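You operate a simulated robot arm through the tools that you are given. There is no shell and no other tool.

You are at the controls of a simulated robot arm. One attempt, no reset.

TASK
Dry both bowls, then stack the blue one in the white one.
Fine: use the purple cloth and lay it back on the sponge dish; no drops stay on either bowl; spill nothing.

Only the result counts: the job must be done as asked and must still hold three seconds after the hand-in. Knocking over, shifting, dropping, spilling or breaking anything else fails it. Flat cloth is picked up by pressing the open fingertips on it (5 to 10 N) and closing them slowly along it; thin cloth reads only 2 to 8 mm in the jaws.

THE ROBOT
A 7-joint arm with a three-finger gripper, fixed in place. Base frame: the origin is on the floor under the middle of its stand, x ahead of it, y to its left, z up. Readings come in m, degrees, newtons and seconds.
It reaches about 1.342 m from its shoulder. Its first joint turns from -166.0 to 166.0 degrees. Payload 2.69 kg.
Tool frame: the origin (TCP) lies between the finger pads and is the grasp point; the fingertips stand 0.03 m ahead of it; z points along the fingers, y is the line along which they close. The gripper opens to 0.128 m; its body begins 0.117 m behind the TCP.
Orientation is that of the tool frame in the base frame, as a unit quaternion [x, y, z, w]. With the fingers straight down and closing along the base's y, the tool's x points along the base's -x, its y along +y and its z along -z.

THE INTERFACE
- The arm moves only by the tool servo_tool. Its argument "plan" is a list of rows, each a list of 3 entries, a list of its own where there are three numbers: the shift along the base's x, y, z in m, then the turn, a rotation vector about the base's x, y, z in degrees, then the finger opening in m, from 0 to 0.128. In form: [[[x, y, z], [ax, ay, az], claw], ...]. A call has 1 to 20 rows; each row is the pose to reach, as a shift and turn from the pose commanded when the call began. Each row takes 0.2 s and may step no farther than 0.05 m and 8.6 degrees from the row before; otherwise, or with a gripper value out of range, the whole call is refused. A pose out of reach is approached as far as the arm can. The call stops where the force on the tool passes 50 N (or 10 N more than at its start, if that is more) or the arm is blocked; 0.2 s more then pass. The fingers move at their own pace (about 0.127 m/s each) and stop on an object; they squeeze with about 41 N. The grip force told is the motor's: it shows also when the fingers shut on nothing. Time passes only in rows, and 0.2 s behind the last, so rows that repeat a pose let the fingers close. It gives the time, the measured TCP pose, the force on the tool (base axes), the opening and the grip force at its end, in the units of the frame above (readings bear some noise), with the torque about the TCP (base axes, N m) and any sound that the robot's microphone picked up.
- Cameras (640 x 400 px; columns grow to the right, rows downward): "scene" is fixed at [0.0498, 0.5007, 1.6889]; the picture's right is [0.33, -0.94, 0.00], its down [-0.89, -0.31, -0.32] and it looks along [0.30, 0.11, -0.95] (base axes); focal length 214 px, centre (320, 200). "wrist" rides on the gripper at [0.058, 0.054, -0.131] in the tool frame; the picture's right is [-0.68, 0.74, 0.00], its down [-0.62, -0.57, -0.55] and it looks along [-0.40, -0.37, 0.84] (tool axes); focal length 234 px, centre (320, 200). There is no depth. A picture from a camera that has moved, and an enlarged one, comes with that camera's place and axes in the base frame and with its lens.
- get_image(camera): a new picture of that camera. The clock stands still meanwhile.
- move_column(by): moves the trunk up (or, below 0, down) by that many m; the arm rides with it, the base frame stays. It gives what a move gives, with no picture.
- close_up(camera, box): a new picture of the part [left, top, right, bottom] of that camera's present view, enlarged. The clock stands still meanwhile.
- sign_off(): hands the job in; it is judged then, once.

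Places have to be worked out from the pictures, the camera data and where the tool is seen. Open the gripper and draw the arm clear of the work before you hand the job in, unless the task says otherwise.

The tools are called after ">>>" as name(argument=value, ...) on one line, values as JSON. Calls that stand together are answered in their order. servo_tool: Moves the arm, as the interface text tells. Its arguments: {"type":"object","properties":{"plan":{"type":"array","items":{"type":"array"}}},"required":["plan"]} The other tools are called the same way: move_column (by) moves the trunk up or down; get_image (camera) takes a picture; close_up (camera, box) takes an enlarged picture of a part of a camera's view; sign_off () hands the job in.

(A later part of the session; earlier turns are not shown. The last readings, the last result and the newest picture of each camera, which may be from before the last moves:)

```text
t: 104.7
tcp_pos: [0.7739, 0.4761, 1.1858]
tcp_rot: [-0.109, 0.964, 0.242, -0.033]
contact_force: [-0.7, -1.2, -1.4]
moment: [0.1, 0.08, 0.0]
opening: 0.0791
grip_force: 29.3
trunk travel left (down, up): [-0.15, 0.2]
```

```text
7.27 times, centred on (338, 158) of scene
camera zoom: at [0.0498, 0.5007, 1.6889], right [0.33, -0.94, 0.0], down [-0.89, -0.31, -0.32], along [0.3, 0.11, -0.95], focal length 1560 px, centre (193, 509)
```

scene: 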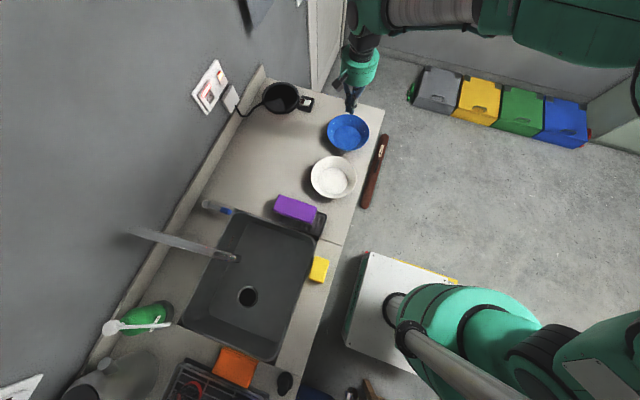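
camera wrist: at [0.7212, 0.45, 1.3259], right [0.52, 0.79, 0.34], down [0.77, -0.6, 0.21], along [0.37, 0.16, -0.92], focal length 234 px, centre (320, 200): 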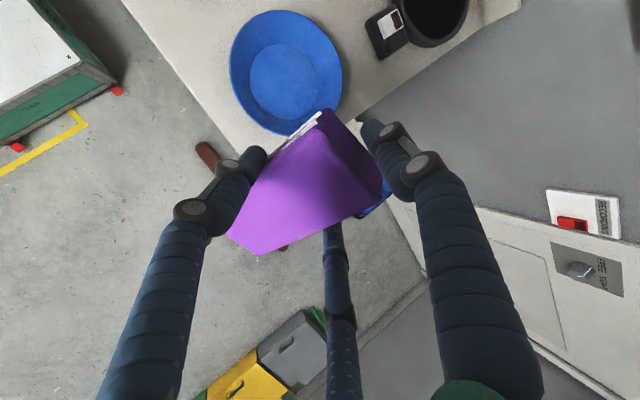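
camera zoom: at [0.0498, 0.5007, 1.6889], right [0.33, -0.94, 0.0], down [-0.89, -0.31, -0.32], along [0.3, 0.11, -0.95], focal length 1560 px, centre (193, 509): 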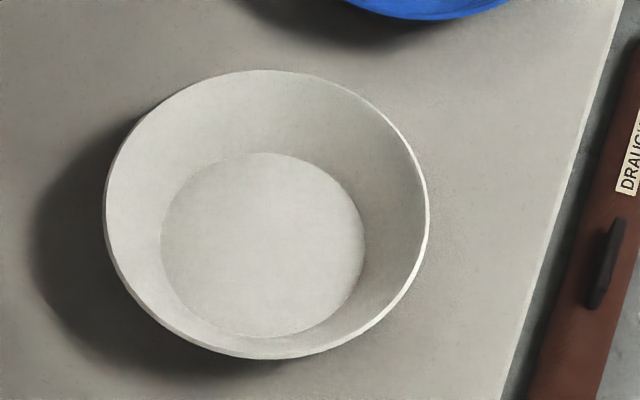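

Both bowls are dry; the two soft spots in the blue bowl are only light reflections. Next I'll lay the cloth back on its dish, starting by carrying it over while levelling the pad.

>>> servo_tool(plan=[[[-0.045, 0.018, 0], [-7.8, -1.7, 0], 0.04], [[-0.09, 0.036, 0], [-15.6, -3.4, 0], 0.04], [[-0.135, 0.054, 0], [-23.4, -5.1, 0], 0.04], [[-0.18, 0.072, 0], [-31.2, -6.9, 0], 0.04], [[-0.225, 0.09, 0], [-39.1, -8.6, 0], 0.04], [[-0.27, 0.108, 0], [-46.9, -10.3, 0], 0.04], [[-0.315, 0.126, 0], [-46.9, -10.3, 0], 0.04], [[-0.36, 0.144, 0], [-46.9, -10.3, 0], 0.04], [[-0.405, 0.162, -0.01], [-46.9, -10.3, 0], 0.04], [[-0.45, 0.18, -0.02], [-46.9, -10.3, 0], 0.04], [[-0.495, 0.198, -0.04], [-46.9, -10.3, 0], 0.04], [[-0.535, 0.214, -0.06], [-46.9, -10.3, 0], 0.04], [[-0.5545, 0.222, -0.08], [-46.9, -10.3, 0], 0.04], [[-0.5545, 0.222, -0.08], [-46.9, -10.3, 0], 0.04]])

>>> servo_tool(plan=[[[0, 0, 0], [0, 0, -6.2], 0.04], [[0, 0, 0], [0, 0, -12.4], 0.04], [[0, 0, 0], [0, 0, -12.4], 0.04]])

>>> get_image(camera="wrist")

>>> close_up(camera="scene", box=[220, 130, 360, 250])

```text
refused: row 11 steps farther than a row can; nothing moved
```

```text
t: 105.5
tcp_pos: [0.7733, 0.4764, 1.1848]
tcp_rot: [-0.004, 0.97, 0.244, -0.007]
contact_force: [0.3, 0.6, -1.7]
moment: [0.02, -0.01, -0.01]
opening: 0.0791
grip_force: 29.2
trunk travel left (down, up): [-0.15, 0.2]
```

```text
taken
camera wrist: at [0.7166, 0.462, 1.3256], right [0.67, 0.66, 0.34], down [0.63, -0.75, 0.21], along [0.39, 0.07, -0.92], focal length 234 px, centre (320, 200)
```

wrist: 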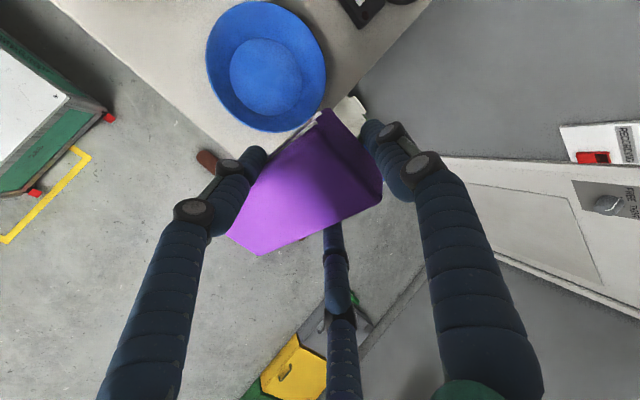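

```text
3.33 times, centred on (290, 190) of scene
camera zoom: at [0.0498, 0.5007, 1.6889], right [0.33, -0.94, 0.0], down [-0.89, -0.31, -0.32], along [0.3, 0.11, -0.95], focal length 715 px, centre (420, 233)
```

zoom: 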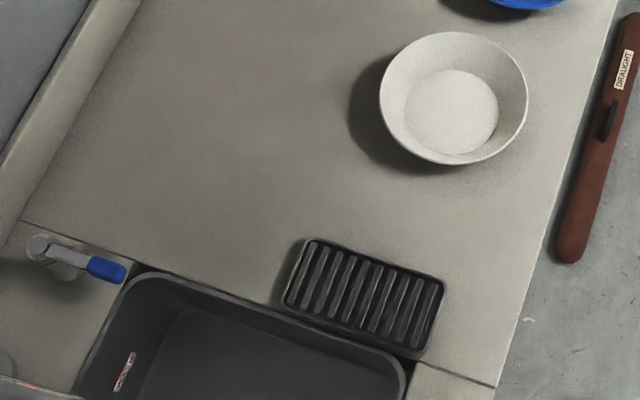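

One row was too long so only the small yaw ran, which is fine: the yaw is now zero. I'll resend the carry with shorter steps; the dish is at about (0.207, 0.625).

>>> servo_tool(plan=[[[-0.0435, 0.0172, -0.008], [-8, 0, 0], 0.04], [[-0.087, 0.0344, -0.016], [-16, 0, 0], 0.04], [[-0.1305, 0.0516, -0.024], [-24, 0, 0], 0.04], [[-0.174, 0.0688, -0.032], [-32, 0, 0], 0.04], [[-0.2175, 0.086, -0.04], [-40, 0, 0], 0.04], [[-0.261, 0.1032, -0.048], [-48.2, 0, 0], 0.04], [[-0.3045, 0.1204, -0.056], [-48.2, 0, 0], 0.04], [[-0.348, 0.1376, -0.064], [-48.2, 0, 0], 0.04], [[-0.3915, 0.1548, -0.072], [-48.2, 0, 0], 0.04], [[-0.435, 0.172, -0.08], [-48.2, 0, 0], 0.04], [[-0.4785, 0.1892, -0.088], [-48.2, 0, 0], 0.04], [[-0.522, 0.2064, -0.096], [-48.2, 0, 0], 0.04], [[-0.566, 0.2236, -0.104], [-48.2, 0, 0], 0.04], [[-0.566, 0.2236, -0.104], [-48.2, 0, 0], 0.04]])

>>> get_image(camera="wrist")

>>> close_up(camera="scene", box=[220, 130, 360, 250])

```text
t: 108.5
tcp_pos: [0.2086, 0.7005, 1.0795]
tcp_rot: [-0.001, 0.985, -0.173, -0.008]
contact_force: [-0.6, 1.0, -0.1]
moment: [0.0, -0.07, 0.01]
opening: 0.0791
grip_force: 28.8
trunk travel left (down, up): [-0.15, 0.2]
```

```text
taken
camera wrist: at [0.1503, 0.796, 1.1842], right [0.67, 0.69, -0.26], down [0.63, -0.34, 0.7], along [0.39, -0.64, -0.67], focal length 234 px, centre (320, 200)
```

wrist: 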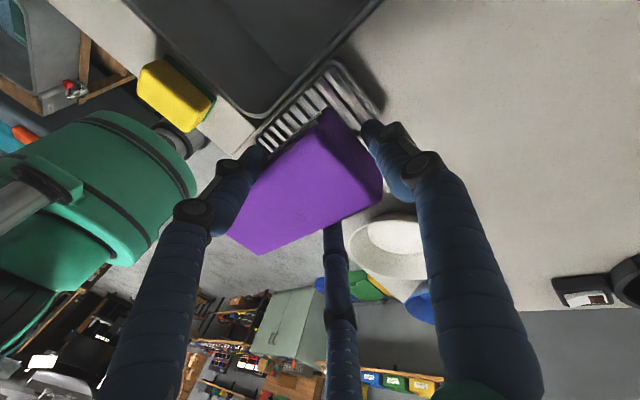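

```text
3.33 times, centred on (290, 190) of scene
camera zoom: at [0.0498, 0.5007, 1.6889], right [0.33, -0.94, 0.0], down [-0.89, -0.31, -0.32], along [0.3, 0.11, -0.95], focal length 715 px, centre (420, 233)
```

zoom: 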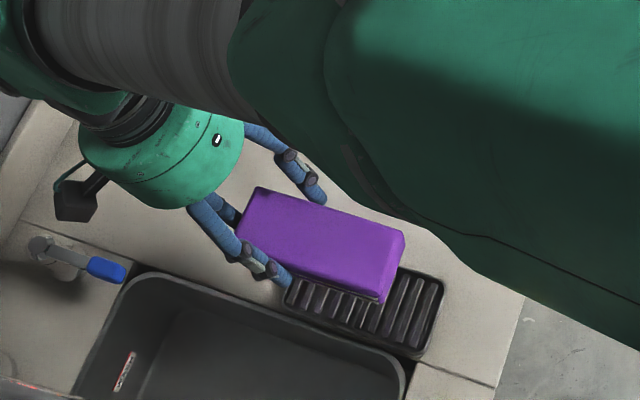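

The pad is level and above the dish. I'll lower it, slowing down near contact.

>>> servo_tool(plan=[[[0, 0, -0.035], [0, 0, 0], 0.04], [[0, 0, -0.07], [0, 0, 0], 0.04], [[0, 0, -0.095], [0, 0, 0], 0.04], [[0, 0, -0.107], [0, 0, 0], 0.04], [[0, 0, -0.113], [0, 0, 0], 0.04], [[0, 0, -0.113], [0, 0, 0], 0.04]])

>>> servo_tool(plan=[[[0, 0, -0.002], [0, 0, 0], 0.04], [[0, 0, -0.004], [0, 0, 0], 0.04], [[0, 0, -0.004], [0, 0, 0], 0.04]])

>>> close_up(camera="scene", box=[240, 170, 360, 270])

```text
t: 109.9
tcp_pos: [0.2061, 0.7005, 0.9646]
tcp_rot: [-0.001, 0.985, -0.175, -0.009]
contact_force: [0.6, -0.2, -1.3]
moment: [0.05, -0.02, 0.02]
opening: 0.0788
grip_force: 29.2
trunk travel left (down, up): [-0.15, 0.2]
```

```text
t: 110.7
tcp_pos: [0.2056, 0.7011, 0.9622]
tcp_rot: [0.0, 0.985, -0.173, -0.007]
contact_force: [-0.6, -3.0, 9.9]
moment: [-0.05, -0.41, -0.1]
opening: 0.079
grip_force: 28.9
trunk travel left (down, up): [-0.15, 0.2]
```

```text
4.00 times, centred on (300, 220) of scene
camera zoom: at [0.0498, 0.5007, 1.6889], right [0.33, -0.94, 0.0], down [-0.89, -0.31, -0.32], along [0.3, 0.11, -0.95], focal length 858 px, centre (400, 120)
```

zoom: 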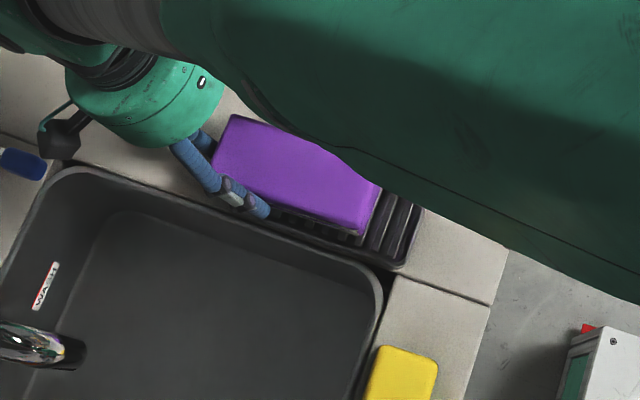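

There's 10 N of contact, so the pad is resting on the dish's rim. I'll open slowly and back straight up along the finger direction.

>>> servo_tool(plan=[[[0, 0, 0.001], [0, 0, 0], 0.078], [[0, 0, 0.001], [0, 0, 0], 0.084], [[0, 0, 0.001], [0, 0, 0], 0.092], [[0, 0, 0.001], [0, 0, 0], 0.1], [[0, 0, 0.001], [0, 0, 0], 0.104], [[0, 0.004, 0.012], [0, 0, 0], 0.106], [[0, 0.011, 0.03], [0, 0, 0], 0.11], [[0, 0.02, 0.06], [0, 0, 0], 0.128], [[0, 0.03, 0.1], [0, 0, 0], 0.128], [[0, 0.03, 0.13], [0, 0, 0], 0.128]])

>>> get_image(camera="wrist")

>>> close_up(camera="scene", box=[240, 170, 360, 270])

```text
t: 112.9
tcp_pos: [0.2043, 0.7286, 1.0961]
tcp_rot: [-0.001, 0.985, -0.173, -0.008]
contact_force: [-0.5, -0.1, -1.1]
moment: [-0.02, 0.0, 0.04]
opening: 0.128
grip_force: 0.0
trunk travel left (down, up): [-0.15, 0.2]
```

```text
taken
camera wrist: at [0.1492, 0.8231, 1.2005], right [0.67, 0.69, -0.26], down [0.63, -0.34, 0.7], along [0.39, -0.64, -0.67], focal length 234 px, centre (320, 200)
```

wrist: 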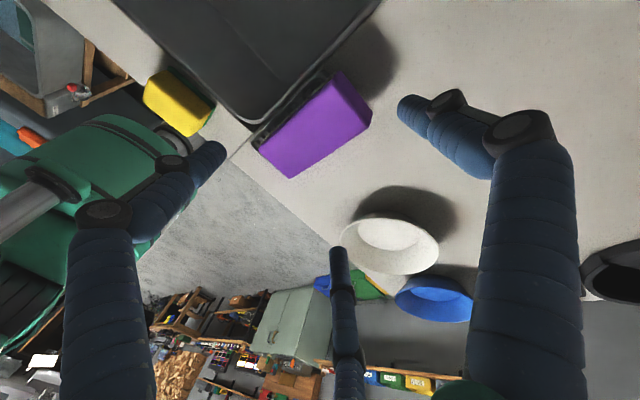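

```text
4.00 times, centred on (300, 220) of scene
camera zoom: at [0.0498, 0.5007, 1.6889], right [0.33, -0.94, 0.0], down [-0.89, -0.31, -0.32], along [0.3, 0.11, -0.95], focal length 858 px, centre (400, 120)
```

zoom: 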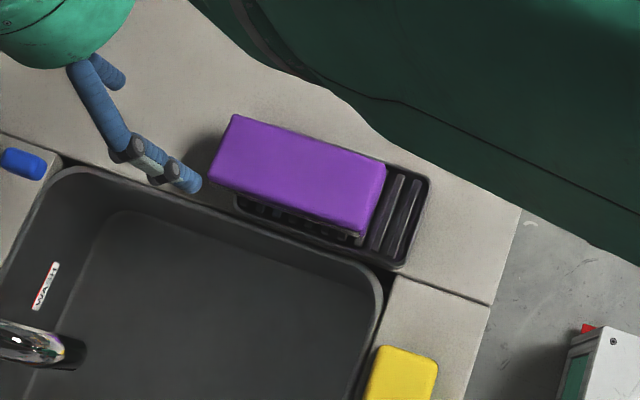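

The pad lies on the dish, centred in x (0.178–0.239), but it overhangs about 3 cm toward +y. I'll regrip it across its middle from above and shift it into place, so I'll straighten the hand and turn it −90°.

>>> servo_tool(plan=[[[0, -0.01, 0.01], [6.6, 0, 0], 0.128], [[0, -0.02, 0.02], [13.2, 0, 0], 0.128], [[0, -0.03, 0.02], [19.8, 0, 0], 0.128], [[0, -0.03, 0.02], [19.8, 0, 0], 0.128]])

>>> servo_tool(plan=[[[-0.002, -0.004, 0], [0, 0, -8.2], 0.128], [[-0.004, -0.008, 0], [0, 0, -16.4], 0.128], [[-0.006, -0.012, 0], [0, 0, -24.6], 0.128], [[-0.008, -0.016, 0], [0, 0, -32.8], 0.128], [[-0.01, -0.02, -0.005], [0, 0, -41], 0.128], [[-0.012, -0.024, -0.01], [0, 0, -49.2], 0.128], [[-0.014, -0.028, -0.02], [0, 0, -57.4], 0.128], [[-0.015, -0.032, -0.03], [0, 0, -65.6], 0.128], [[-0.015, -0.036, -0.04], [0, 0, -73.8], 0.128], [[-0.015, -0.04, -0.05], [0, 0, -82], 0.128], [[-0.015, -0.041, -0.06], [0, 0, -90], 0.128], [[-0.015, -0.041, -0.06], [0, 0, -90], 0.128]])

>>> get_image(camera="wrist")

>>> close_up(camera="scene", box=[240, 170, 360, 270])

```text
t: 113.9
tcp_pos: [0.2063, 0.6991, 1.1165]
tcp_rot: [-0.002, 1.0, -0.001, -0.008]
contact_force: [0.2, -1.0, 0.7]
moment: [0.05, 0.01, 0.01]
opening: 0.1278
grip_force: 0.0
trunk travel left (down, up): [-0.15, 0.2]
```

```text
t: 116.5
tcp_pos: [0.1932, 0.6586, 1.0528]
tcp_rot: [0.707, 0.708, 0.005, -0.007]
contact_force: [-1.0, 0.5, -0.6]
moment: [0.0, 0.02, -0.01]
opening: 0.1279
grip_force: 0.1
trunk travel left (down, up): [-0.15, 0.2]
```

```text
taken
camera wrist: at [0.2465, 0.7147, 1.1837], right [0.74, -0.67, -0.01], down [-0.56, -0.63, 0.54], along [-0.37, -0.39, -0.84], focal length 234 px, centre (320, 200)
```

wrist: 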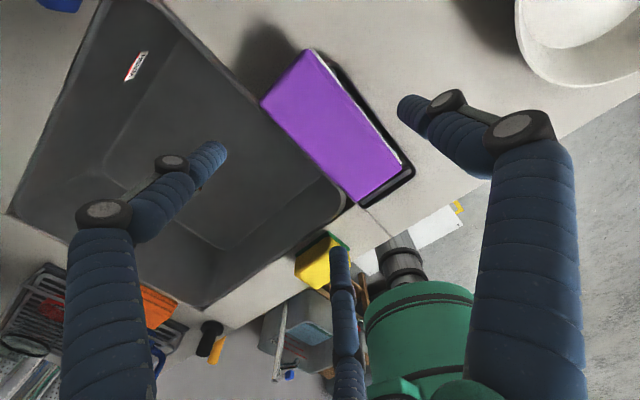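

```text
4.00 times, centred on (300, 220) of scene
camera zoom: at [0.0498, 0.5007, 1.6889], right [0.33, -0.94, 0.0], down [-0.89, -0.31, -0.32], along [0.3, 0.11, -0.95], focal length 858 px, centre (400, 120)
```

zoom: 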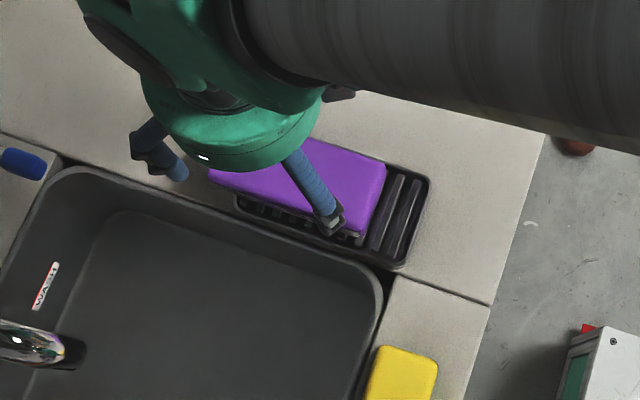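

My fingers bracket the pad (centre about 0.2085, 0.653). I'll descend to put the tips beside it and close slowly.

>>> servo_tool(plan=[[[-0.001, -0.002, -0.035], [0, 0, 0], 0.128], [[-0.002, -0.004, -0.065], [0, 0, 0], 0.128], [[-0.002, -0.004, -0.083], [0, 0, 0], 0.128], [[-0.002, -0.004, -0.09], [0, 0, 0], 0.128], [[-0.002, -0.004, -0.09], [0, 0, 0], 0.12], [[-0.002, -0.004, -0.09], [0, 0, 0], 0.112], [[-0.002, -0.004, -0.09], [0, 0, 0], 0.104], [[-0.002, -0.004, -0.09], [0, 0, 0], 0.097], [[-0.002, -0.004, -0.09], [0, 0, 0], 0.09], [[-0.002, -0.004, -0.09], [0, 0, 0], 0.083], [[-0.002, -0.004, -0.09], [0, 0, 0], 0.075], [[-0.002, -0.004, -0.09], [0, 0, 0], 0.066]])

>>> get_image(camera="wrist")

```text
t: 119.1
tcp_pos: [0.1903, 0.6563, 0.9634]
tcp_rot: [0.706, 0.708, 0.006, -0.007]
contact_force: [2.0, 0.6, 6.4]
moment: [-0.08, -0.38, 0.16]
opening: 0.0938
grip_force: 41.0
trunk travel left (down, up): [-0.15, 0.2]
```

```text
taken
camera wrist: at [0.243, 0.7123, 1.094], right [0.74, -0.67, -0.01], down [-0.56, -0.63, 0.54], along [-0.37, -0.39, -0.84], focal length 234 px, centre (320, 200)
```

wrist: 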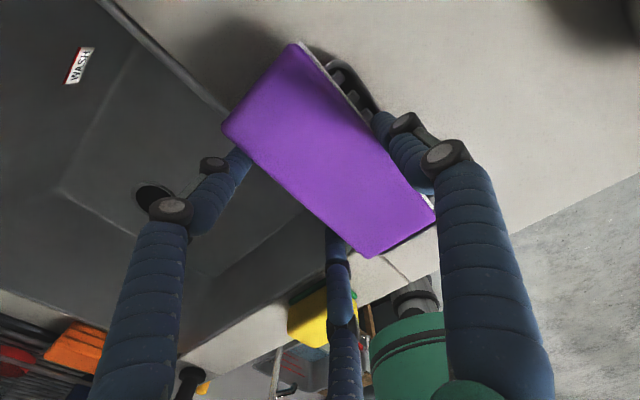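

Gripped firmly. I'll lift 2.5 cm, shift 2.8 cm toward −y to sit over the dish centre, and check.

>>> servo_tool(plan=[[[0, 0, 0.006], [0, 0, 0], 0.06], [[0, 0, 0.015], [0, 0, 0], 0.06], [[0, 0, 0.025], [0, 0, 0], 0.06], [[0.001, -0.01, 0.025], [0, 0, 0], 0.06], [[0.002, -0.02, 0.025], [0, 0, 0], 0.06], [[0.002, -0.028, 0.025], [0, 0, 0], 0.06], [[0.002, -0.028, 0.025], [0, 0, 0], 0.06]])

>>> get_image(camera="wrist")

>>> close_up(camera="scene", box=[240, 170, 360, 270])

```text
t: 120.7
tcp_pos: [0.1905, 0.6297, 0.9893]
tcp_rot: [0.706, 0.708, 0.004, -0.007]
contact_force: [-0.6, -0.3, -0.1]
moment: [-0.03, -0.02, 0.01]
opening: 0.0935
grip_force: 41.3
trunk travel left (down, up): [-0.15, 0.2]
```

```text
taken
camera wrist: at [0.245, 0.6854, 1.1204], right [0.74, -0.67, -0.01], down [-0.56, -0.63, 0.54], along [-0.37, -0.39, -0.84], focal length 234 px, centre (320, 200)
```

wrist: 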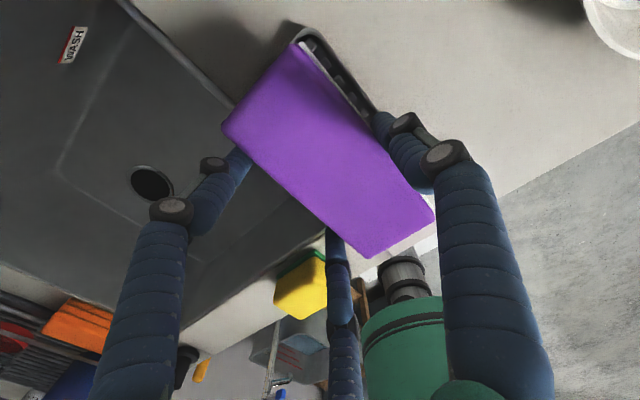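

```text
4.00 times, centred on (300, 220) of scene
camera zoom: at [0.0498, 0.5007, 1.6889], right [0.33, -0.94, 0.0], down [-0.89, -0.31, -0.32], along [0.3, 0.11, -0.95], focal length 858 px, centre (400, 120)
```

zoom: 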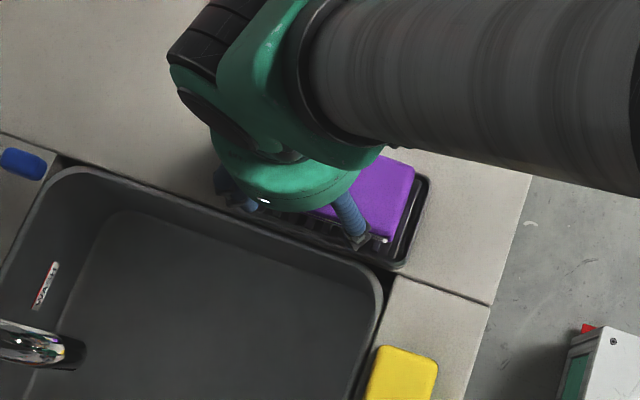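

The pad's centre is over the dish centre (0.2075, 0.6255). I'll lower it gently into the dish, watching for contact.

>>> servo_tool(plan=[[[0, 0, -0.01], [0, 0, 0], 0.06], [[0, 0, -0.018], [0, 0, 0], 0.06], [[0, 0, -0.023], [0, 0, 0], 0.06], [[0, 0, -0.027], [0, 0, 0], 0.06], [[0, 0, -0.027], [0, 0, 0], 0.06]])

>>> servo_tool(plan=[[[0, 0, -0.002], [0, 0, 0], 0.06], [[0, 0, -0.004], [0, 0, 0], 0.06], [[0, 0, -0.004], [0, 0, 0], 0.06]])

```text
t: 121.9
tcp_pos: [0.192, 0.6263, 0.9636]
tcp_rot: [0.706, 0.708, 0.006, -0.007]
contact_force: [-3.4, -5.4, 27.9]
moment: [-1.33, -0.53, -0.17]
opening: 0.0937
grip_force: 41.1
trunk travel left (down, up): [-0.15, 0.2]
```

```text
t: 122.5
tcp_pos: [0.1934, 0.6302, 0.9622]
tcp_rot: [0.706, 0.708, 0.009, -0.009]
contact_force: [0.5, 0.7, 15.6]
moment: [-1.22, -0.36, 0.01]
opening: 0.0936
grip_force: 40.7
trunk travel left (down, up): [-0.15, 0.2]
stopped in row 2: the force on the tool passed its limit at 53 N (the readings are from after the stop); the commanded pose is now the measured one
```

The pad's −y/+x corner caught the dish rim and the force rose too high, so I stopped. I'll lift a little and check that the dish hasn't moved.

>>> servo_tool(plan=[[[0, 0, 0.006], [0, 0, 0], 0.06], [[0, 0, 0.014], [0, 0, 0], 0.06], [[0, 0, 0.014], [0, 0, 0], 0.06]])

>>> get_image(camera="wrist")

>>> close_up(camera="scene", box=[240, 170, 360, 270])

>>> close_up(camera="wrist", box=[210, 20, 450, 270])

```text
t: 123.2
tcp_pos: [0.1911, 0.6291, 0.9744]
tcp_rot: [0.706, 0.708, 0.006, -0.009]
contact_force: [-0.5, 0.6, -1.1]
moment: [0.0, 0.0, 0.02]
opening: 0.0937
grip_force: 40.5
trunk travel left (down, up): [-0.15, 0.2]
```

```text
taken
camera wrist: at [0.2451, 0.6849, 1.1058], right [0.74, -0.67, -0.02], down [-0.56, -0.63, 0.54], along [-0.37, -0.39, -0.84], focal length 234 px, centre (320, 200)
```

wrist: 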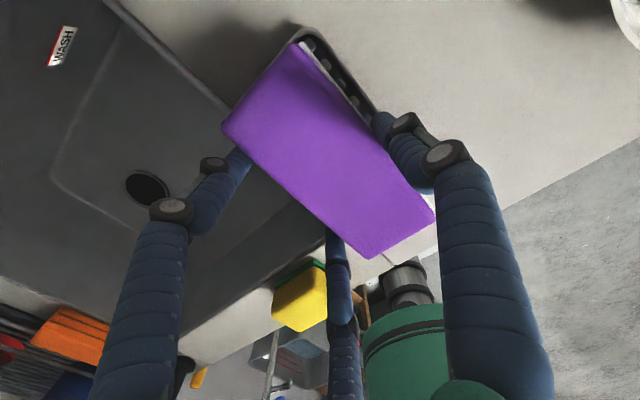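

```text
4.00 times, centred on (300, 220) of scene
camera zoom: at [0.0498, 0.5007, 1.6889], right [0.33, -0.94, 0.0], down [-0.89, -0.31, -0.32], along [0.3, 0.11, -0.95], focal length 858 px, centre (400, 120)
```

zoom: 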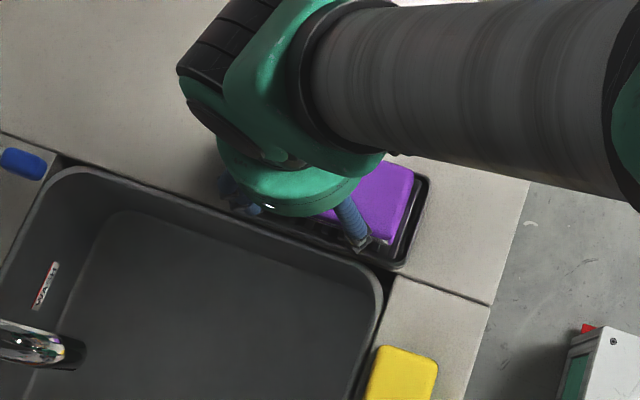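

```text
1.60 times, centred on (330, 145) of wrist
camera zoom: at [0.2451, 0.6849, 1.1058], right [0.74, -0.67, -0.02], down [-0.56, -0.63, 0.54], along [-0.37, -0.39, -0.84], focal length 375 px, centre (304, 288)
```

zoom: 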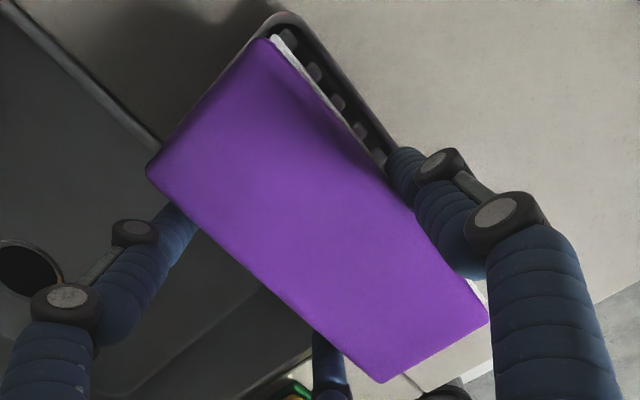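

The dish hasn't moved. The pad was about 3 mm too far toward −y, so I'll nudge it back and lower in small steps, stopping at light contact.

>>> servo_tool(plan=[[[0, 0.001, -0.004], [0, 0, 0], 0.06], [[0, 0.0015, -0.008], [0, 0, 0], 0.06], [[0, 0.0015, -0.008], [0, 0, 0], 0.06]])

>>> servo_tool(plan=[[[0, 0, -0.0015], [0, 0, 0], 0.06], [[0, 0, -0.003], [0, 0, 0], 0.06], [[0, 0, -0.003], [0, 0, 0], 0.06]])

```text
t: 124.0
tcp_pos: [0.1917, 0.6306, 0.9656]
tcp_rot: [0.706, 0.708, 0.007, -0.007]
contact_force: [-0.4, 0.4, -1.6]
moment: [-0.01, 0.05, 0.01]
opening: 0.0937
grip_force: 40.5
trunk travel left (down, up): [-0.15, 0.2]
```

```text
t: 124.8
tcp_pos: [0.1918, 0.6295, 0.9627]
tcp_rot: [0.706, 0.708, 0.007, -0.009]
contact_force: [-0.2, -0.4, -0.8]
moment: [-0.02, -0.05, 0.02]
opening: 0.0938
grip_force: 41.9
trunk travel left (down, up): [-0.15, 0.2]
```

Now it goes lower with no contact. I'll keep lowering in small steps.

>>> servo_tool(plan=[[[0, 0, -0.0015], [0, 0, 0], 0.06], [[0, 0, -0.003], [0, 0, 0], 0.06], [[0, 0, -0.003], [0, 0, 0], 0.06]])

>>> servo_tool(plan=[[[0, 0, -0.001], [0, 0, 0], 0.06], [[0, 0, -0.002], [0, 0, 0], 0.06], [[0, 0, -0.002], [0, 0, 0], 0.06]])

```text
t: 125.7
tcp_pos: [0.1926, 0.63, 0.9621]
tcp_rot: [0.706, 0.708, 0.008, -0.009]
contact_force: [3.4, -4.7, 22.8]
moment: [-0.69, -0.7, -0.09]
opening: 0.0936
grip_force: 40.4
trunk travel left (down, up): [-0.15, 0.2]
```

```text
t: 126.5
tcp_pos: [0.1936, 0.6337, 0.9625]
tcp_rot: [0.706, 0.708, 0.01, -0.01]
contact_force: [-0.4, 0.8, 15.3]
moment: [-1.18, -0.23, -0.02]
opening: 0.0938
grip_force: 41.3
trunk travel left (down, up): [-0.15, 0.2]
stopped in row 3: the force on the tool passed its limit at 50 N (the readings are from after the stop); the commanded pose is now the measured one
```

The reaction always comes from the pad's −y end. The block is pitched slightly in my grip, so that end is already sitting on the slats. I'll take the pressure off and open slowly so the other end settles too.

>>> servo_tool(plan=[[[0, 0, 0.002], [0, 0, 0], 0.07], [[0, 0, 0.002], [0, 0, 0], 0.092], [[0, 0, 0.002], [0, 0, 0], 0.098], [[0, 0, 0.002], [0, 0, 0], 0.106], [[0, 0, 0.002], [0, 0, 0], 0.116], [[0, 0, 0.002], [0, 0, 0], 0.126], [[0, 0, 0.002], [0, 0, 0], 0.128], [[0, 0, 0.012], [0, 0, 0], 0.128], [[0, 0, 0.03], [0, 0, 0], 0.128], [[0, 0, 0.06], [0, 0, 0], 0.128], [[0, 0, 0.1], [0, 0, 0], 0.128], [[0, 0, 0.14], [0, 0, 0], 0.128]])

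>>> get_image(camera="wrist")

>>> close_up(camera="scene", box=[240, 170, 360, 270])

```text
t: 129.1
tcp_pos: [0.1922, 0.6295, 1.1]
tcp_rot: [0.706, 0.709, 0.009, -0.009]
contact_force: [0.1, 0.0, -0.3]
moment: [-0.01, 0.0, -0.02]
opening: 0.1282
grip_force: 0.1
trunk travel left (down, up): [-0.15, 0.2]
```

```text
taken
camera wrist: at [0.246, 0.686, 1.2314], right [0.74, -0.67, -0.02], down [-0.56, -0.63, 0.53], along [-0.37, -0.38, -0.85], focal length 234 px, centre (320, 200)
```

wrist: 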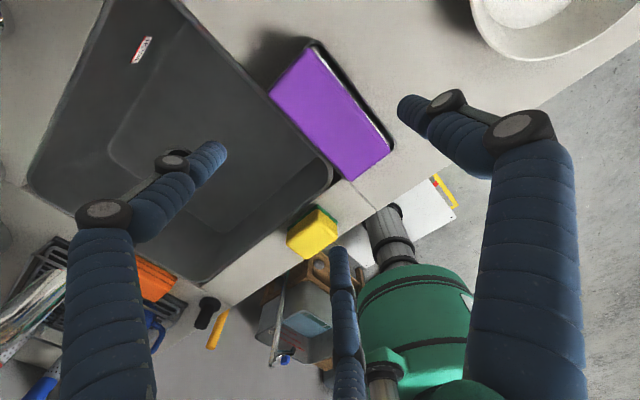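

```text
4.00 times, centred on (300, 220) of scene
camera zoom: at [0.0498, 0.5007, 1.6889], right [0.33, -0.94, 0.0], down [-0.89, -0.31, -0.32], along [0.3, 0.11, -0.95], focal length 858 px, centre (400, 120)
```

zoom: 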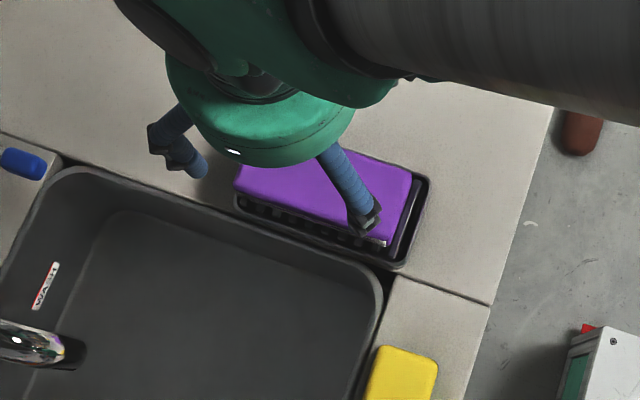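

The cloth is lying squarely in the sponge dish. Now for the stacking: I'll grip the blue bowl at its +x rim with the hand tilted parallel to the wall. First I'll travel over to beyond its +x side.

>>> servo_tool(plan=[[[0.047, -0.003, 0.004], [0, 0, 0], 0.1], [[0.094, -0.007, 0.008], [0, 0, 0], 0.06], [[0.141, -0.01, 0.012], [0, 0, 0], 0.045], [[0.188, -0.014, 0.016], [0, 0, 0], 0.045], [[0.235, -0.017, 0.02], [0, 0, 0], 0.045], [[0.282, -0.021, 0.024], [0, 0, 0], 0.045], [[0.329, -0.024, 0.028], [0, 0, 0], 0.045], [[0.376, -0.028, 0.032], [0, 0, 0], 0.045], [[0.423, -0.031, 0.036], [0, 0, 0], 0.045], [[0.47, -0.035, 0.036], [0, 0, 0], 0.045], [[0.517, -0.038, 0.036], [0, 7, 0], 0.045], [[0.56, -0.042, 0.036], [0, 14, 0], 0.045], [[0.59, -0.045, 0.036], [0, 21, 0], 0.045], [[0.62, -0.045, 0.036], [0, 28, 0], 0.045], [[0.65, -0.045, 0.036], [0, 35, 0], 0.045], [[0.65, -0.045, 0.036], [0, 35, 0], 0.045]])

>>> get_image(camera="wrist")

>>> get_image(camera="scene")

```text
t: 132.0
tcp_pos: [0.7776, 0.5775, 1.3308]
tcp_rot: [0.693, 0.705, -0.062, -0.14]
contact_force: [0.7, 2.3, -6.2]
moment: [-0.18, 0.42, 0.09]
opening: 0.0451
grip_force: 0.0
out of reach, approached as far as the arm can: row 14
trunk travel left (down, up): [-0.15, 0.2]
stopped in row 14: the force on the tool passed its limit at 64 N (the readings are from after the stop); the commanded pose is now the measured one
```

```text
taken
camera wrist: at [0.8652, 0.6235, 1.4458], right [0.71, -0.65, -0.28], down [-0.39, -0.69, 0.61], along [-0.59, -0.32, -0.74], focal length 234 px, centre (320, 200)
```

wrist: 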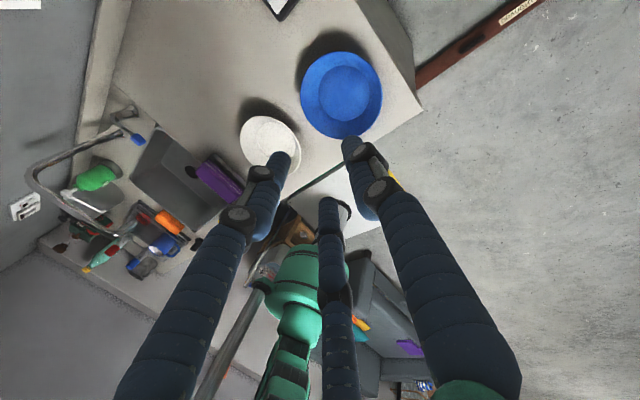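

```text
taken
```

scene: 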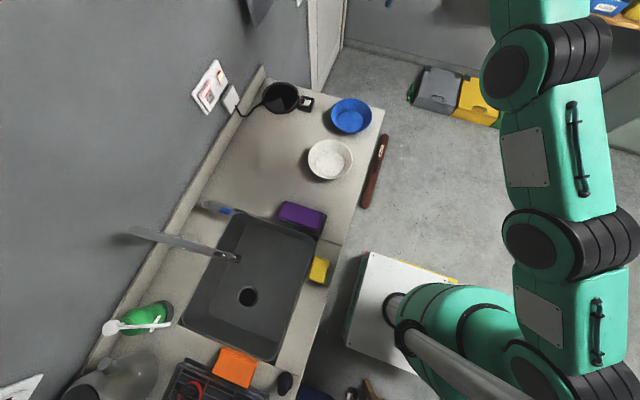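

That tilt direction at this reach isn't possible: the arm hit a limit and rose to z=1.33. Nothing on the counter was touched. I'll back off toward the robot and straighten the hand.

>>> servo_tool(plan=[[[-0.03, -0.01, -0.01], [-1.5, -4.1, 0], 0.045], [[-0.06, -0.03, -0.03], [-3.1, -8.2, 0], 0.045], [[-0.09, -0.05, -0.05], [-4.6, -12.4, 0], 0.045], [[-0.12, -0.07, -0.07], [-6.2, -16.5, 0], 0.045], [[-0.15, -0.09, -0.09], [-6.2, -16.5, 0], 0.045], [[-0.15, -0.09, -0.09], [-6.2, -16.5, 0], 0.045]])

>>> get_image(camera="scene")

>>> get_image(camera="wrist")

```text
t: 133.4
tcp_pos: [0.6235, 0.4799, 1.2512]
tcp_rot: [0.7, 0.714, 0.006, 0.0]
contact_force: [-0.5, -0.6, 2.1]
moment: [0.12, -0.15, 0.0]
opening: 0.0451
grip_force: 0.1
trunk travel left (down, up): [-0.15, 0.2]
```

```text
taken
```

scene: 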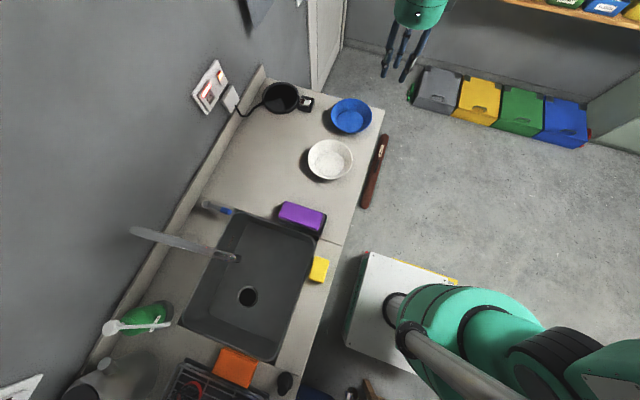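

```text
taken
camera wrist: at [0.6741, 0.5382, 1.3824], right [0.75, -0.66, 0.0], down [-0.56, -0.63, 0.54], along [-0.36, -0.4, -0.84], focal length 234 px, centre (320, 200)
```

wrist: 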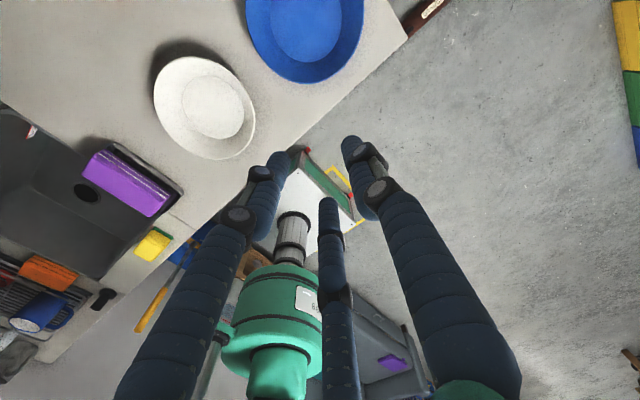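

Recovered, with everything still in place. The −y side of the blue bowl, nearest the robot, should be comfortable. I'll yaw the hand to +60° so one finger points to −y, moving toward that side.

>>> servo_tool(plan=[[[0.003, -0.003, -0.007], [0, 0, 8.4], 0.045], [[0.006, -0.006, -0.014], [0, 0, 16.8], 0.045], [[0.009, -0.008, -0.02], [0, 0, 25.2], 0.045], [[0.012, -0.011, -0.027], [0, 0, 33.6], 0.045], [[0.015, -0.014, -0.034], [0, 0, 42], 0.045], [[0.019, -0.017, -0.042], [0, 0, 50.4], 0.045], [[0.022, -0.019, -0.05], [0, 0, 58.8], 0.045], [[0.025, -0.022, -0.057], [0, 0, 67.2], 0.045], [[0.028, -0.025, -0.065], [0, 0, 75.6], 0.045], [[0.031, -0.028, -0.072], [0, 0, 84], 0.045], [[0.035, -0.03, -0.08], [0, 0, 92.4], 0.045], [[0.038, -0.033, -0.087], [0, 0, 100.8], 0.045], [[0.041, -0.036, -0.095], [0, 0, 109.2], 0.045], [[0.044, -0.039, -0.102], [0, 0, 117.6], 0.045], [[0.047, -0.042, -0.11], [0, 0, 126], 0.045], [[0.05, -0.045, -0.117], [0, 0, 134.4], 0.045], [[0.053, -0.048, -0.124], [0, 0, 142.8], 0.045], [[0.0565, -0.05, -0.13], [0, 0, 150.5], 0.045], [[0.0565, -0.05, -0.13], [0, 0, 150.5], 0.045]])

>>> get_image(camera="wrist")

>>> close_up(camera="scene", box=[300, 80, 400, 190])

```text
t: 137.4
tcp_pos: [0.6795, 0.4337, 1.1162]
tcp_rot: [-0.513, 0.859, 0.001, -0.003]
contact_force: [1.1, 0.5, -0.2]
moment: [-0.02, 0.02, 0.03]
opening: 0.0453
grip_force: 0.1
trunk travel left (down, up): [-0.15, 0.2]
```

```text
taken
camera wrist: at [0.6057, 0.4076, 1.2469], right [-0.33, 0.95, 0.0], down [0.79, 0.27, 0.54], along [0.51, 0.18, -0.84], focal length 234 px, centre (320, 200)
```

wrist: 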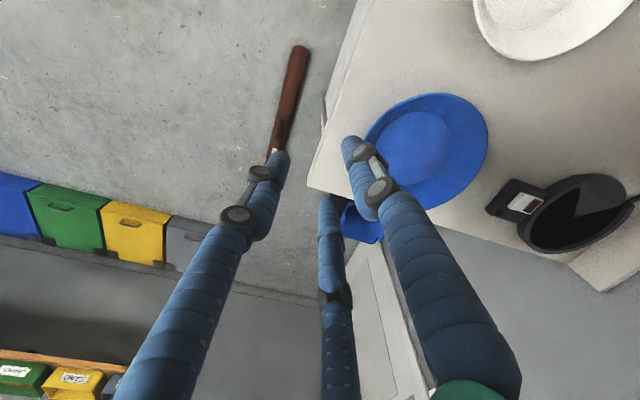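

```text
3.64 times, centred on (350, 135) of scene
camera zoom: at [0.0498, 0.5007, 1.6889], right [0.33, -0.94, 0.0], down [-0.89, -0.31, -0.32], along [0.3, 0.11, -0.95], focal length 780 px, centre (211, 436)
```

zoom: 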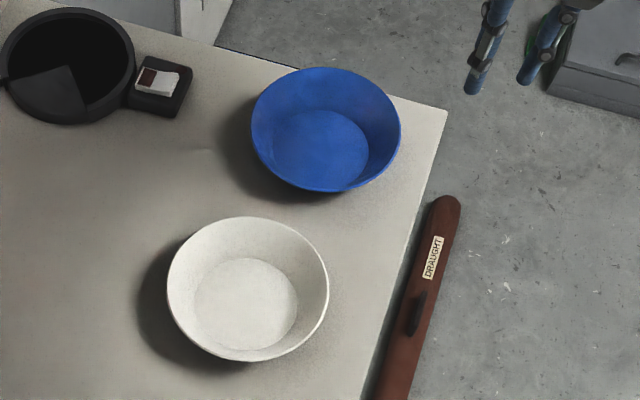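

Blue is still at (0.680, 0.585) and white at (0.454, 0.604). I'll tilt the hand 35° so the fingers slope inward, parallel to the bowl's wall.

>>> servo_tool(plan=[[[0, 0, 0], [7, 0, 0], 0.045], [[0, 0, 0], [14, 0, 0], 0.045], [[0, 0, 0], [21, 0, 0], 0.045], [[0, 0, 0], [28, 0, 0], 0.045], [[0, 0, 0], [35, 0, 0], 0.045], [[0, 0, 0], [35, 0, 0], 0.045]])

>>> get_image(camera="wrist")

>>> close_up(camera="scene", box=[300, 40, 440, 180])

```text
t: 138.8
tcp_pos: [0.6805, 0.4331, 1.1173]
tcp_rot: [-0.489, 0.819, 0.259, 0.152]
contact_force: [0.0, 0.1, 1.0]
moment: [0.0, 0.01, 0.03]
opening: 0.0452
grip_force: 0.1
trunk travel left (down, up): [-0.15, 0.2]
```

```text
taken
camera wrist: at [0.6064, 0.3368, 1.2088], right [-0.33, 0.77, 0.54], down [0.79, -0.09, 0.6], along [0.51, 0.63, -0.59], focal length 234 px, centre (320, 200)
```

wrist: 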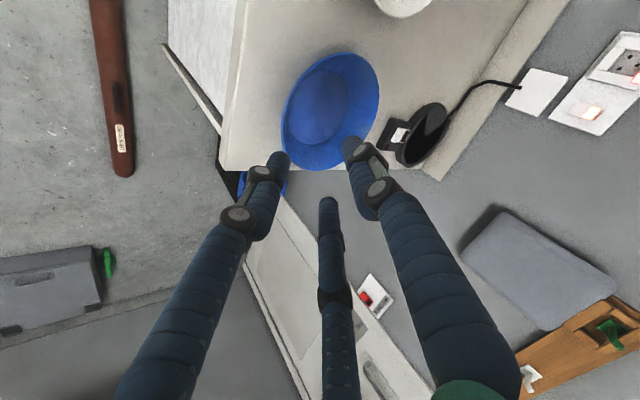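

```text
2.86 times, centred on (370, 110) of scene
camera zoom: at [0.0498, 0.5007, 1.6889], right [0.33, -0.94, 0.0], down [-0.89, -0.31, -0.32], along [0.3, 0.11, -0.95], focal length 613 px, centre (177, 457)
```

zoom: 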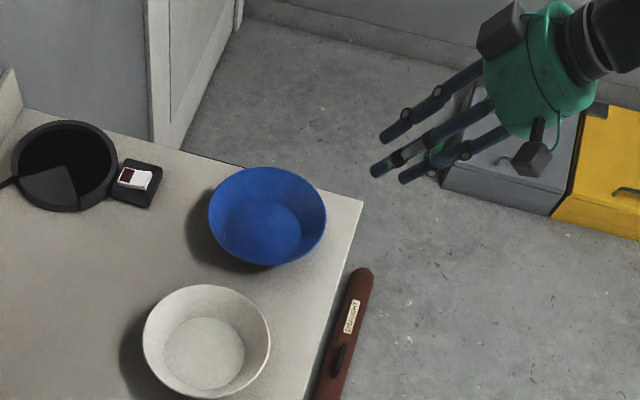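

The tilt is reached. I'll move to the approach point about 8 cm back from the −y rim, along the finger direction, and check alignment.

>>> servo_tool(plan=[[[0, 0.009, -0.03], [0, 0, 0], 0.045], [[0, 0.018, -0.06], [0, 0, 0], 0.045], [[0, 0.0265, -0.0915], [0, 0, 0], 0.045], [[0, 0.0265, -0.0915], [0, 0, 0], 0.045]])

>>> get_image(camera="wrist")

>>> close_up(camera="scene", box=[310, 60, 420, 170])

```text
t: 139.8
tcp_pos: [0.682, 0.4623, 1.0247]
tcp_rot: [-0.489, 0.819, 0.259, 0.151]
contact_force: [0.1, -0.7, -0.1]
moment: [0.0, 0.03, 0.03]
opening: 0.045
grip_force: 0.1
trunk travel left (down, up): [-0.15, 0.2]
```

```text
taken
camera wrist: at [0.6067, 0.3661, 1.1165], right [-0.33, 0.77, 0.54], down [0.79, -0.09, 0.6], along [0.51, 0.63, -0.59], focal length 234 px, centre (320, 200)
```

wrist: 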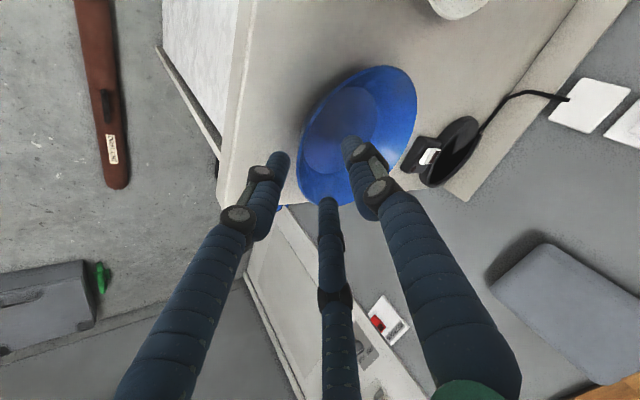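

```text
3.64 times, centred on (365, 115) of scene
camera zoom: at [0.0498, 0.5007, 1.6889], right [0.33, -0.94, 0.0], down [-0.89, -0.31, -0.32], along [0.3, 0.11, -0.95], focal length 780 px, centre (156, 509)
```

zoom: 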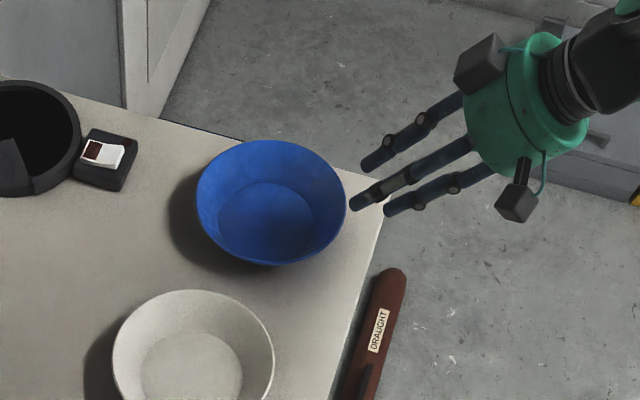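

Alignment looks right. I'll advance most of the way along the finger direction and look again before the rim enters the fingers.

>>> servo_tool(plan=[[[-0.001, 0.008, -0.012], [0, 0, 0], 0.045], [[-0.001, 0.017, -0.025], [0, 0, 0], 0.045], [[-0.001, 0.027, -0.039], [0, 0, 0], 0.045], [[-0.001, 0.027, -0.039], [0, 0, 0], 0.045]])

>>> close_up(camera="wrist", box=[220, 60, 440, 240])

>>> close_up(camera="scene", box=[320, 70, 400, 150])

```text
t: 140.8
tcp_pos: [0.6815, 0.4875, 0.9858]
tcp_rot: [-0.489, 0.819, 0.26, 0.15]
contact_force: [0.4, 0.1, 0.2]
moment: [0.02, -0.01, 0.0]
opening: 0.045
grip_force: 0.0
trunk travel left (down, up): [-0.15, 0.2]
```

```text
2.22 times, centred on (330, 150) of wrist
camera zoom: at [0.6075, 0.3905, 1.0788], right [-0.33, 0.77, 0.54], down [0.79, -0.09, 0.6], along [0.51, 0.63, -0.59], focal length 520 px, centre (298, 311)
```

zoom: 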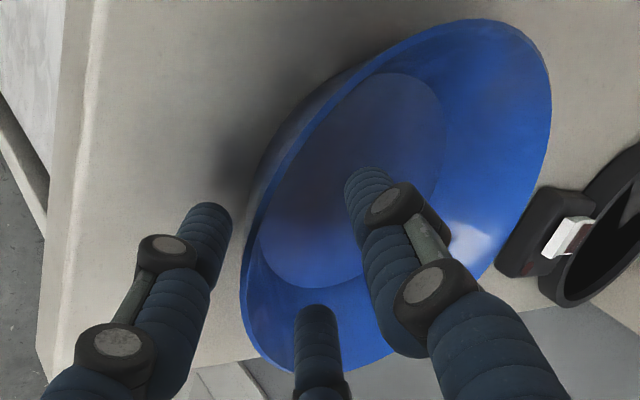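

```text
5.00 times, centred on (360, 110) of scene
camera zoom: at [0.0498, 0.5007, 1.6889], right [0.33, -0.94, 0.0], down [-0.89, -0.31, -0.32], along [0.3, 0.11, -0.95], focal length 1072 px, centre (120, 650)
```

zoom: 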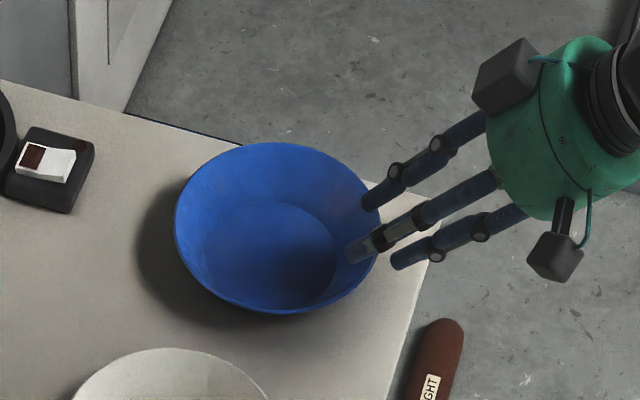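

The rim is cleanly between the outer finger and the two inner ones, and the visible outside wall is dry. I'll advance the rest of the way.

>>> servo_tool(plan=[[[-0.001, 0.006, -0.009], [0, 0, 0], 0.045], [[-0.001, 0.012, -0.017], [0, 0, 0], 0.045], [[-0.001, 0.0165, -0.0235], [0, 0, 0], 0.045], [[-0.001, 0.0165, -0.0235], [0, 0, 0], 0.045]])

>>> close_up(camera="wrist", box=[220, 60, 440, 240])

>>> close_up(camera="scene", box=[320, 70, 400, 150])

```text
t: 141.8
tcp_pos: [0.678, 0.5021, 0.9638]
tcp_rot: [-0.489, 0.819, 0.26, 0.15]
contact_force: [0.2, 0.6, -0.6]
moment: [0.01, 0.01, 0.0]
opening: 0.0451
grip_force: 0.0
trunk travel left (down, up): [-0.15, 0.2]
```

```text
2.22 times, centred on (330, 150) of wrist
camera zoom: at [0.6045, 0.406, 1.0559], right [-0.33, 0.77, 0.54], down [0.79, -0.09, 0.6], along [0.51, 0.63, -0.59], focal length 520 px, centre (298, 311)
```

zoom: 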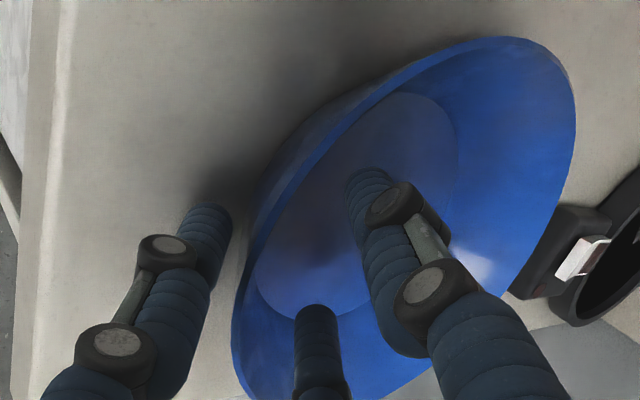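

```text
5.00 times, centred on (360, 110) of scene
camera zoom: at [0.0498, 0.5007, 1.6889], right [0.33, -0.94, 0.0], down [-0.89, -0.31, -0.32], along [0.3, 0.11, -0.95], focal length 1072 px, centre (120, 650)
```

zoom: 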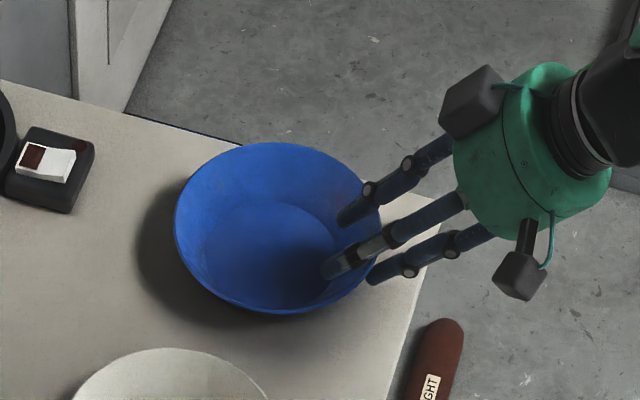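

No contact yet. I'll close slowly on the wall, easing the hand a few millimetres outward to keep the bowl from being dragged.

>>> servo_tool(plan=[[[0, 0, 0], [0, 0, 0], 0.04], [[0, -0.0005, -0.0005], [0, 0, 0], 0.035], [[0, -0.001, -0.001], [0, 0, 0], 0.03], [[0, -0.002, -0.0015], [0, 0, 0], 0.026], [[0, -0.003, -0.002], [0, 0, 0], 0.022], [[0, -0.004, -0.003], [0, 0, 0], 0.018], [[0, -0.004, -0.003], [0, 0, 0], 0.014], [[0, -0.004, -0.003], [0, 0, 0], 0.01], [[0, -0.004, -0.003], [0, 0, 0], 0.005], [[0, -0.004, -0.003], [0, 0, 0], 0.0], [[0, -0.004, -0.003], [0, 0, 0], 0.0]])

>>> close_up(camera="wrist", box=[220, 60, 440, 240])

>>> close_up(camera="scene", box=[320, 70, 400, 150])

```text
t: 144.2
tcp_pos: [0.6792, 0.5011, 0.9597]
tcp_rot: [-0.49, 0.819, 0.26, 0.15]
contact_force: [0.2, 0.3, -0.8]
moment: [-0.25, -0.01, 0.0]
opening: 0.0106
grip_force: 38.0
trunk travel left (down, up): [-0.15, 0.2]
```

```text
2.22 times, centred on (330, 150) of wrist
camera zoom: at [0.6051, 0.4037, 1.0518], right [-0.33, 0.77, 0.54], down [0.79, -0.09, 0.6], along [0.51, 0.63, -0.59], focal length 520 px, centre (298, 311)
```

zoom: 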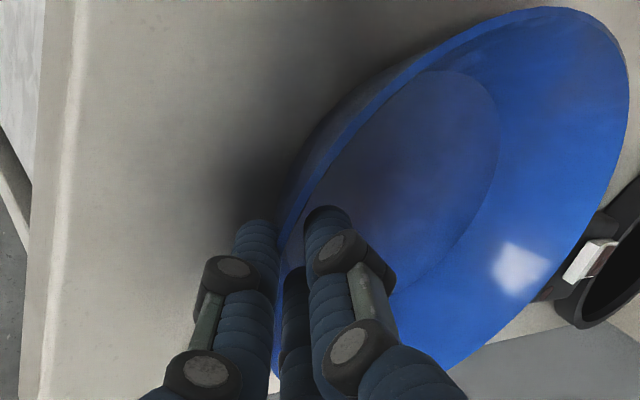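

```text
5.00 times, centred on (360, 110) of scene
camera zoom: at [0.0498, 0.5007, 1.6889], right [0.33, -0.94, 0.0], down [-0.89, -0.31, -0.32], along [0.3, 0.11, -0.95], focal length 1072 px, centre (120, 650)
```

zoom: 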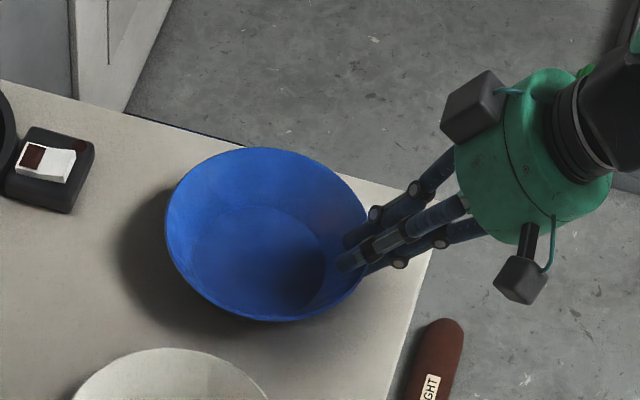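

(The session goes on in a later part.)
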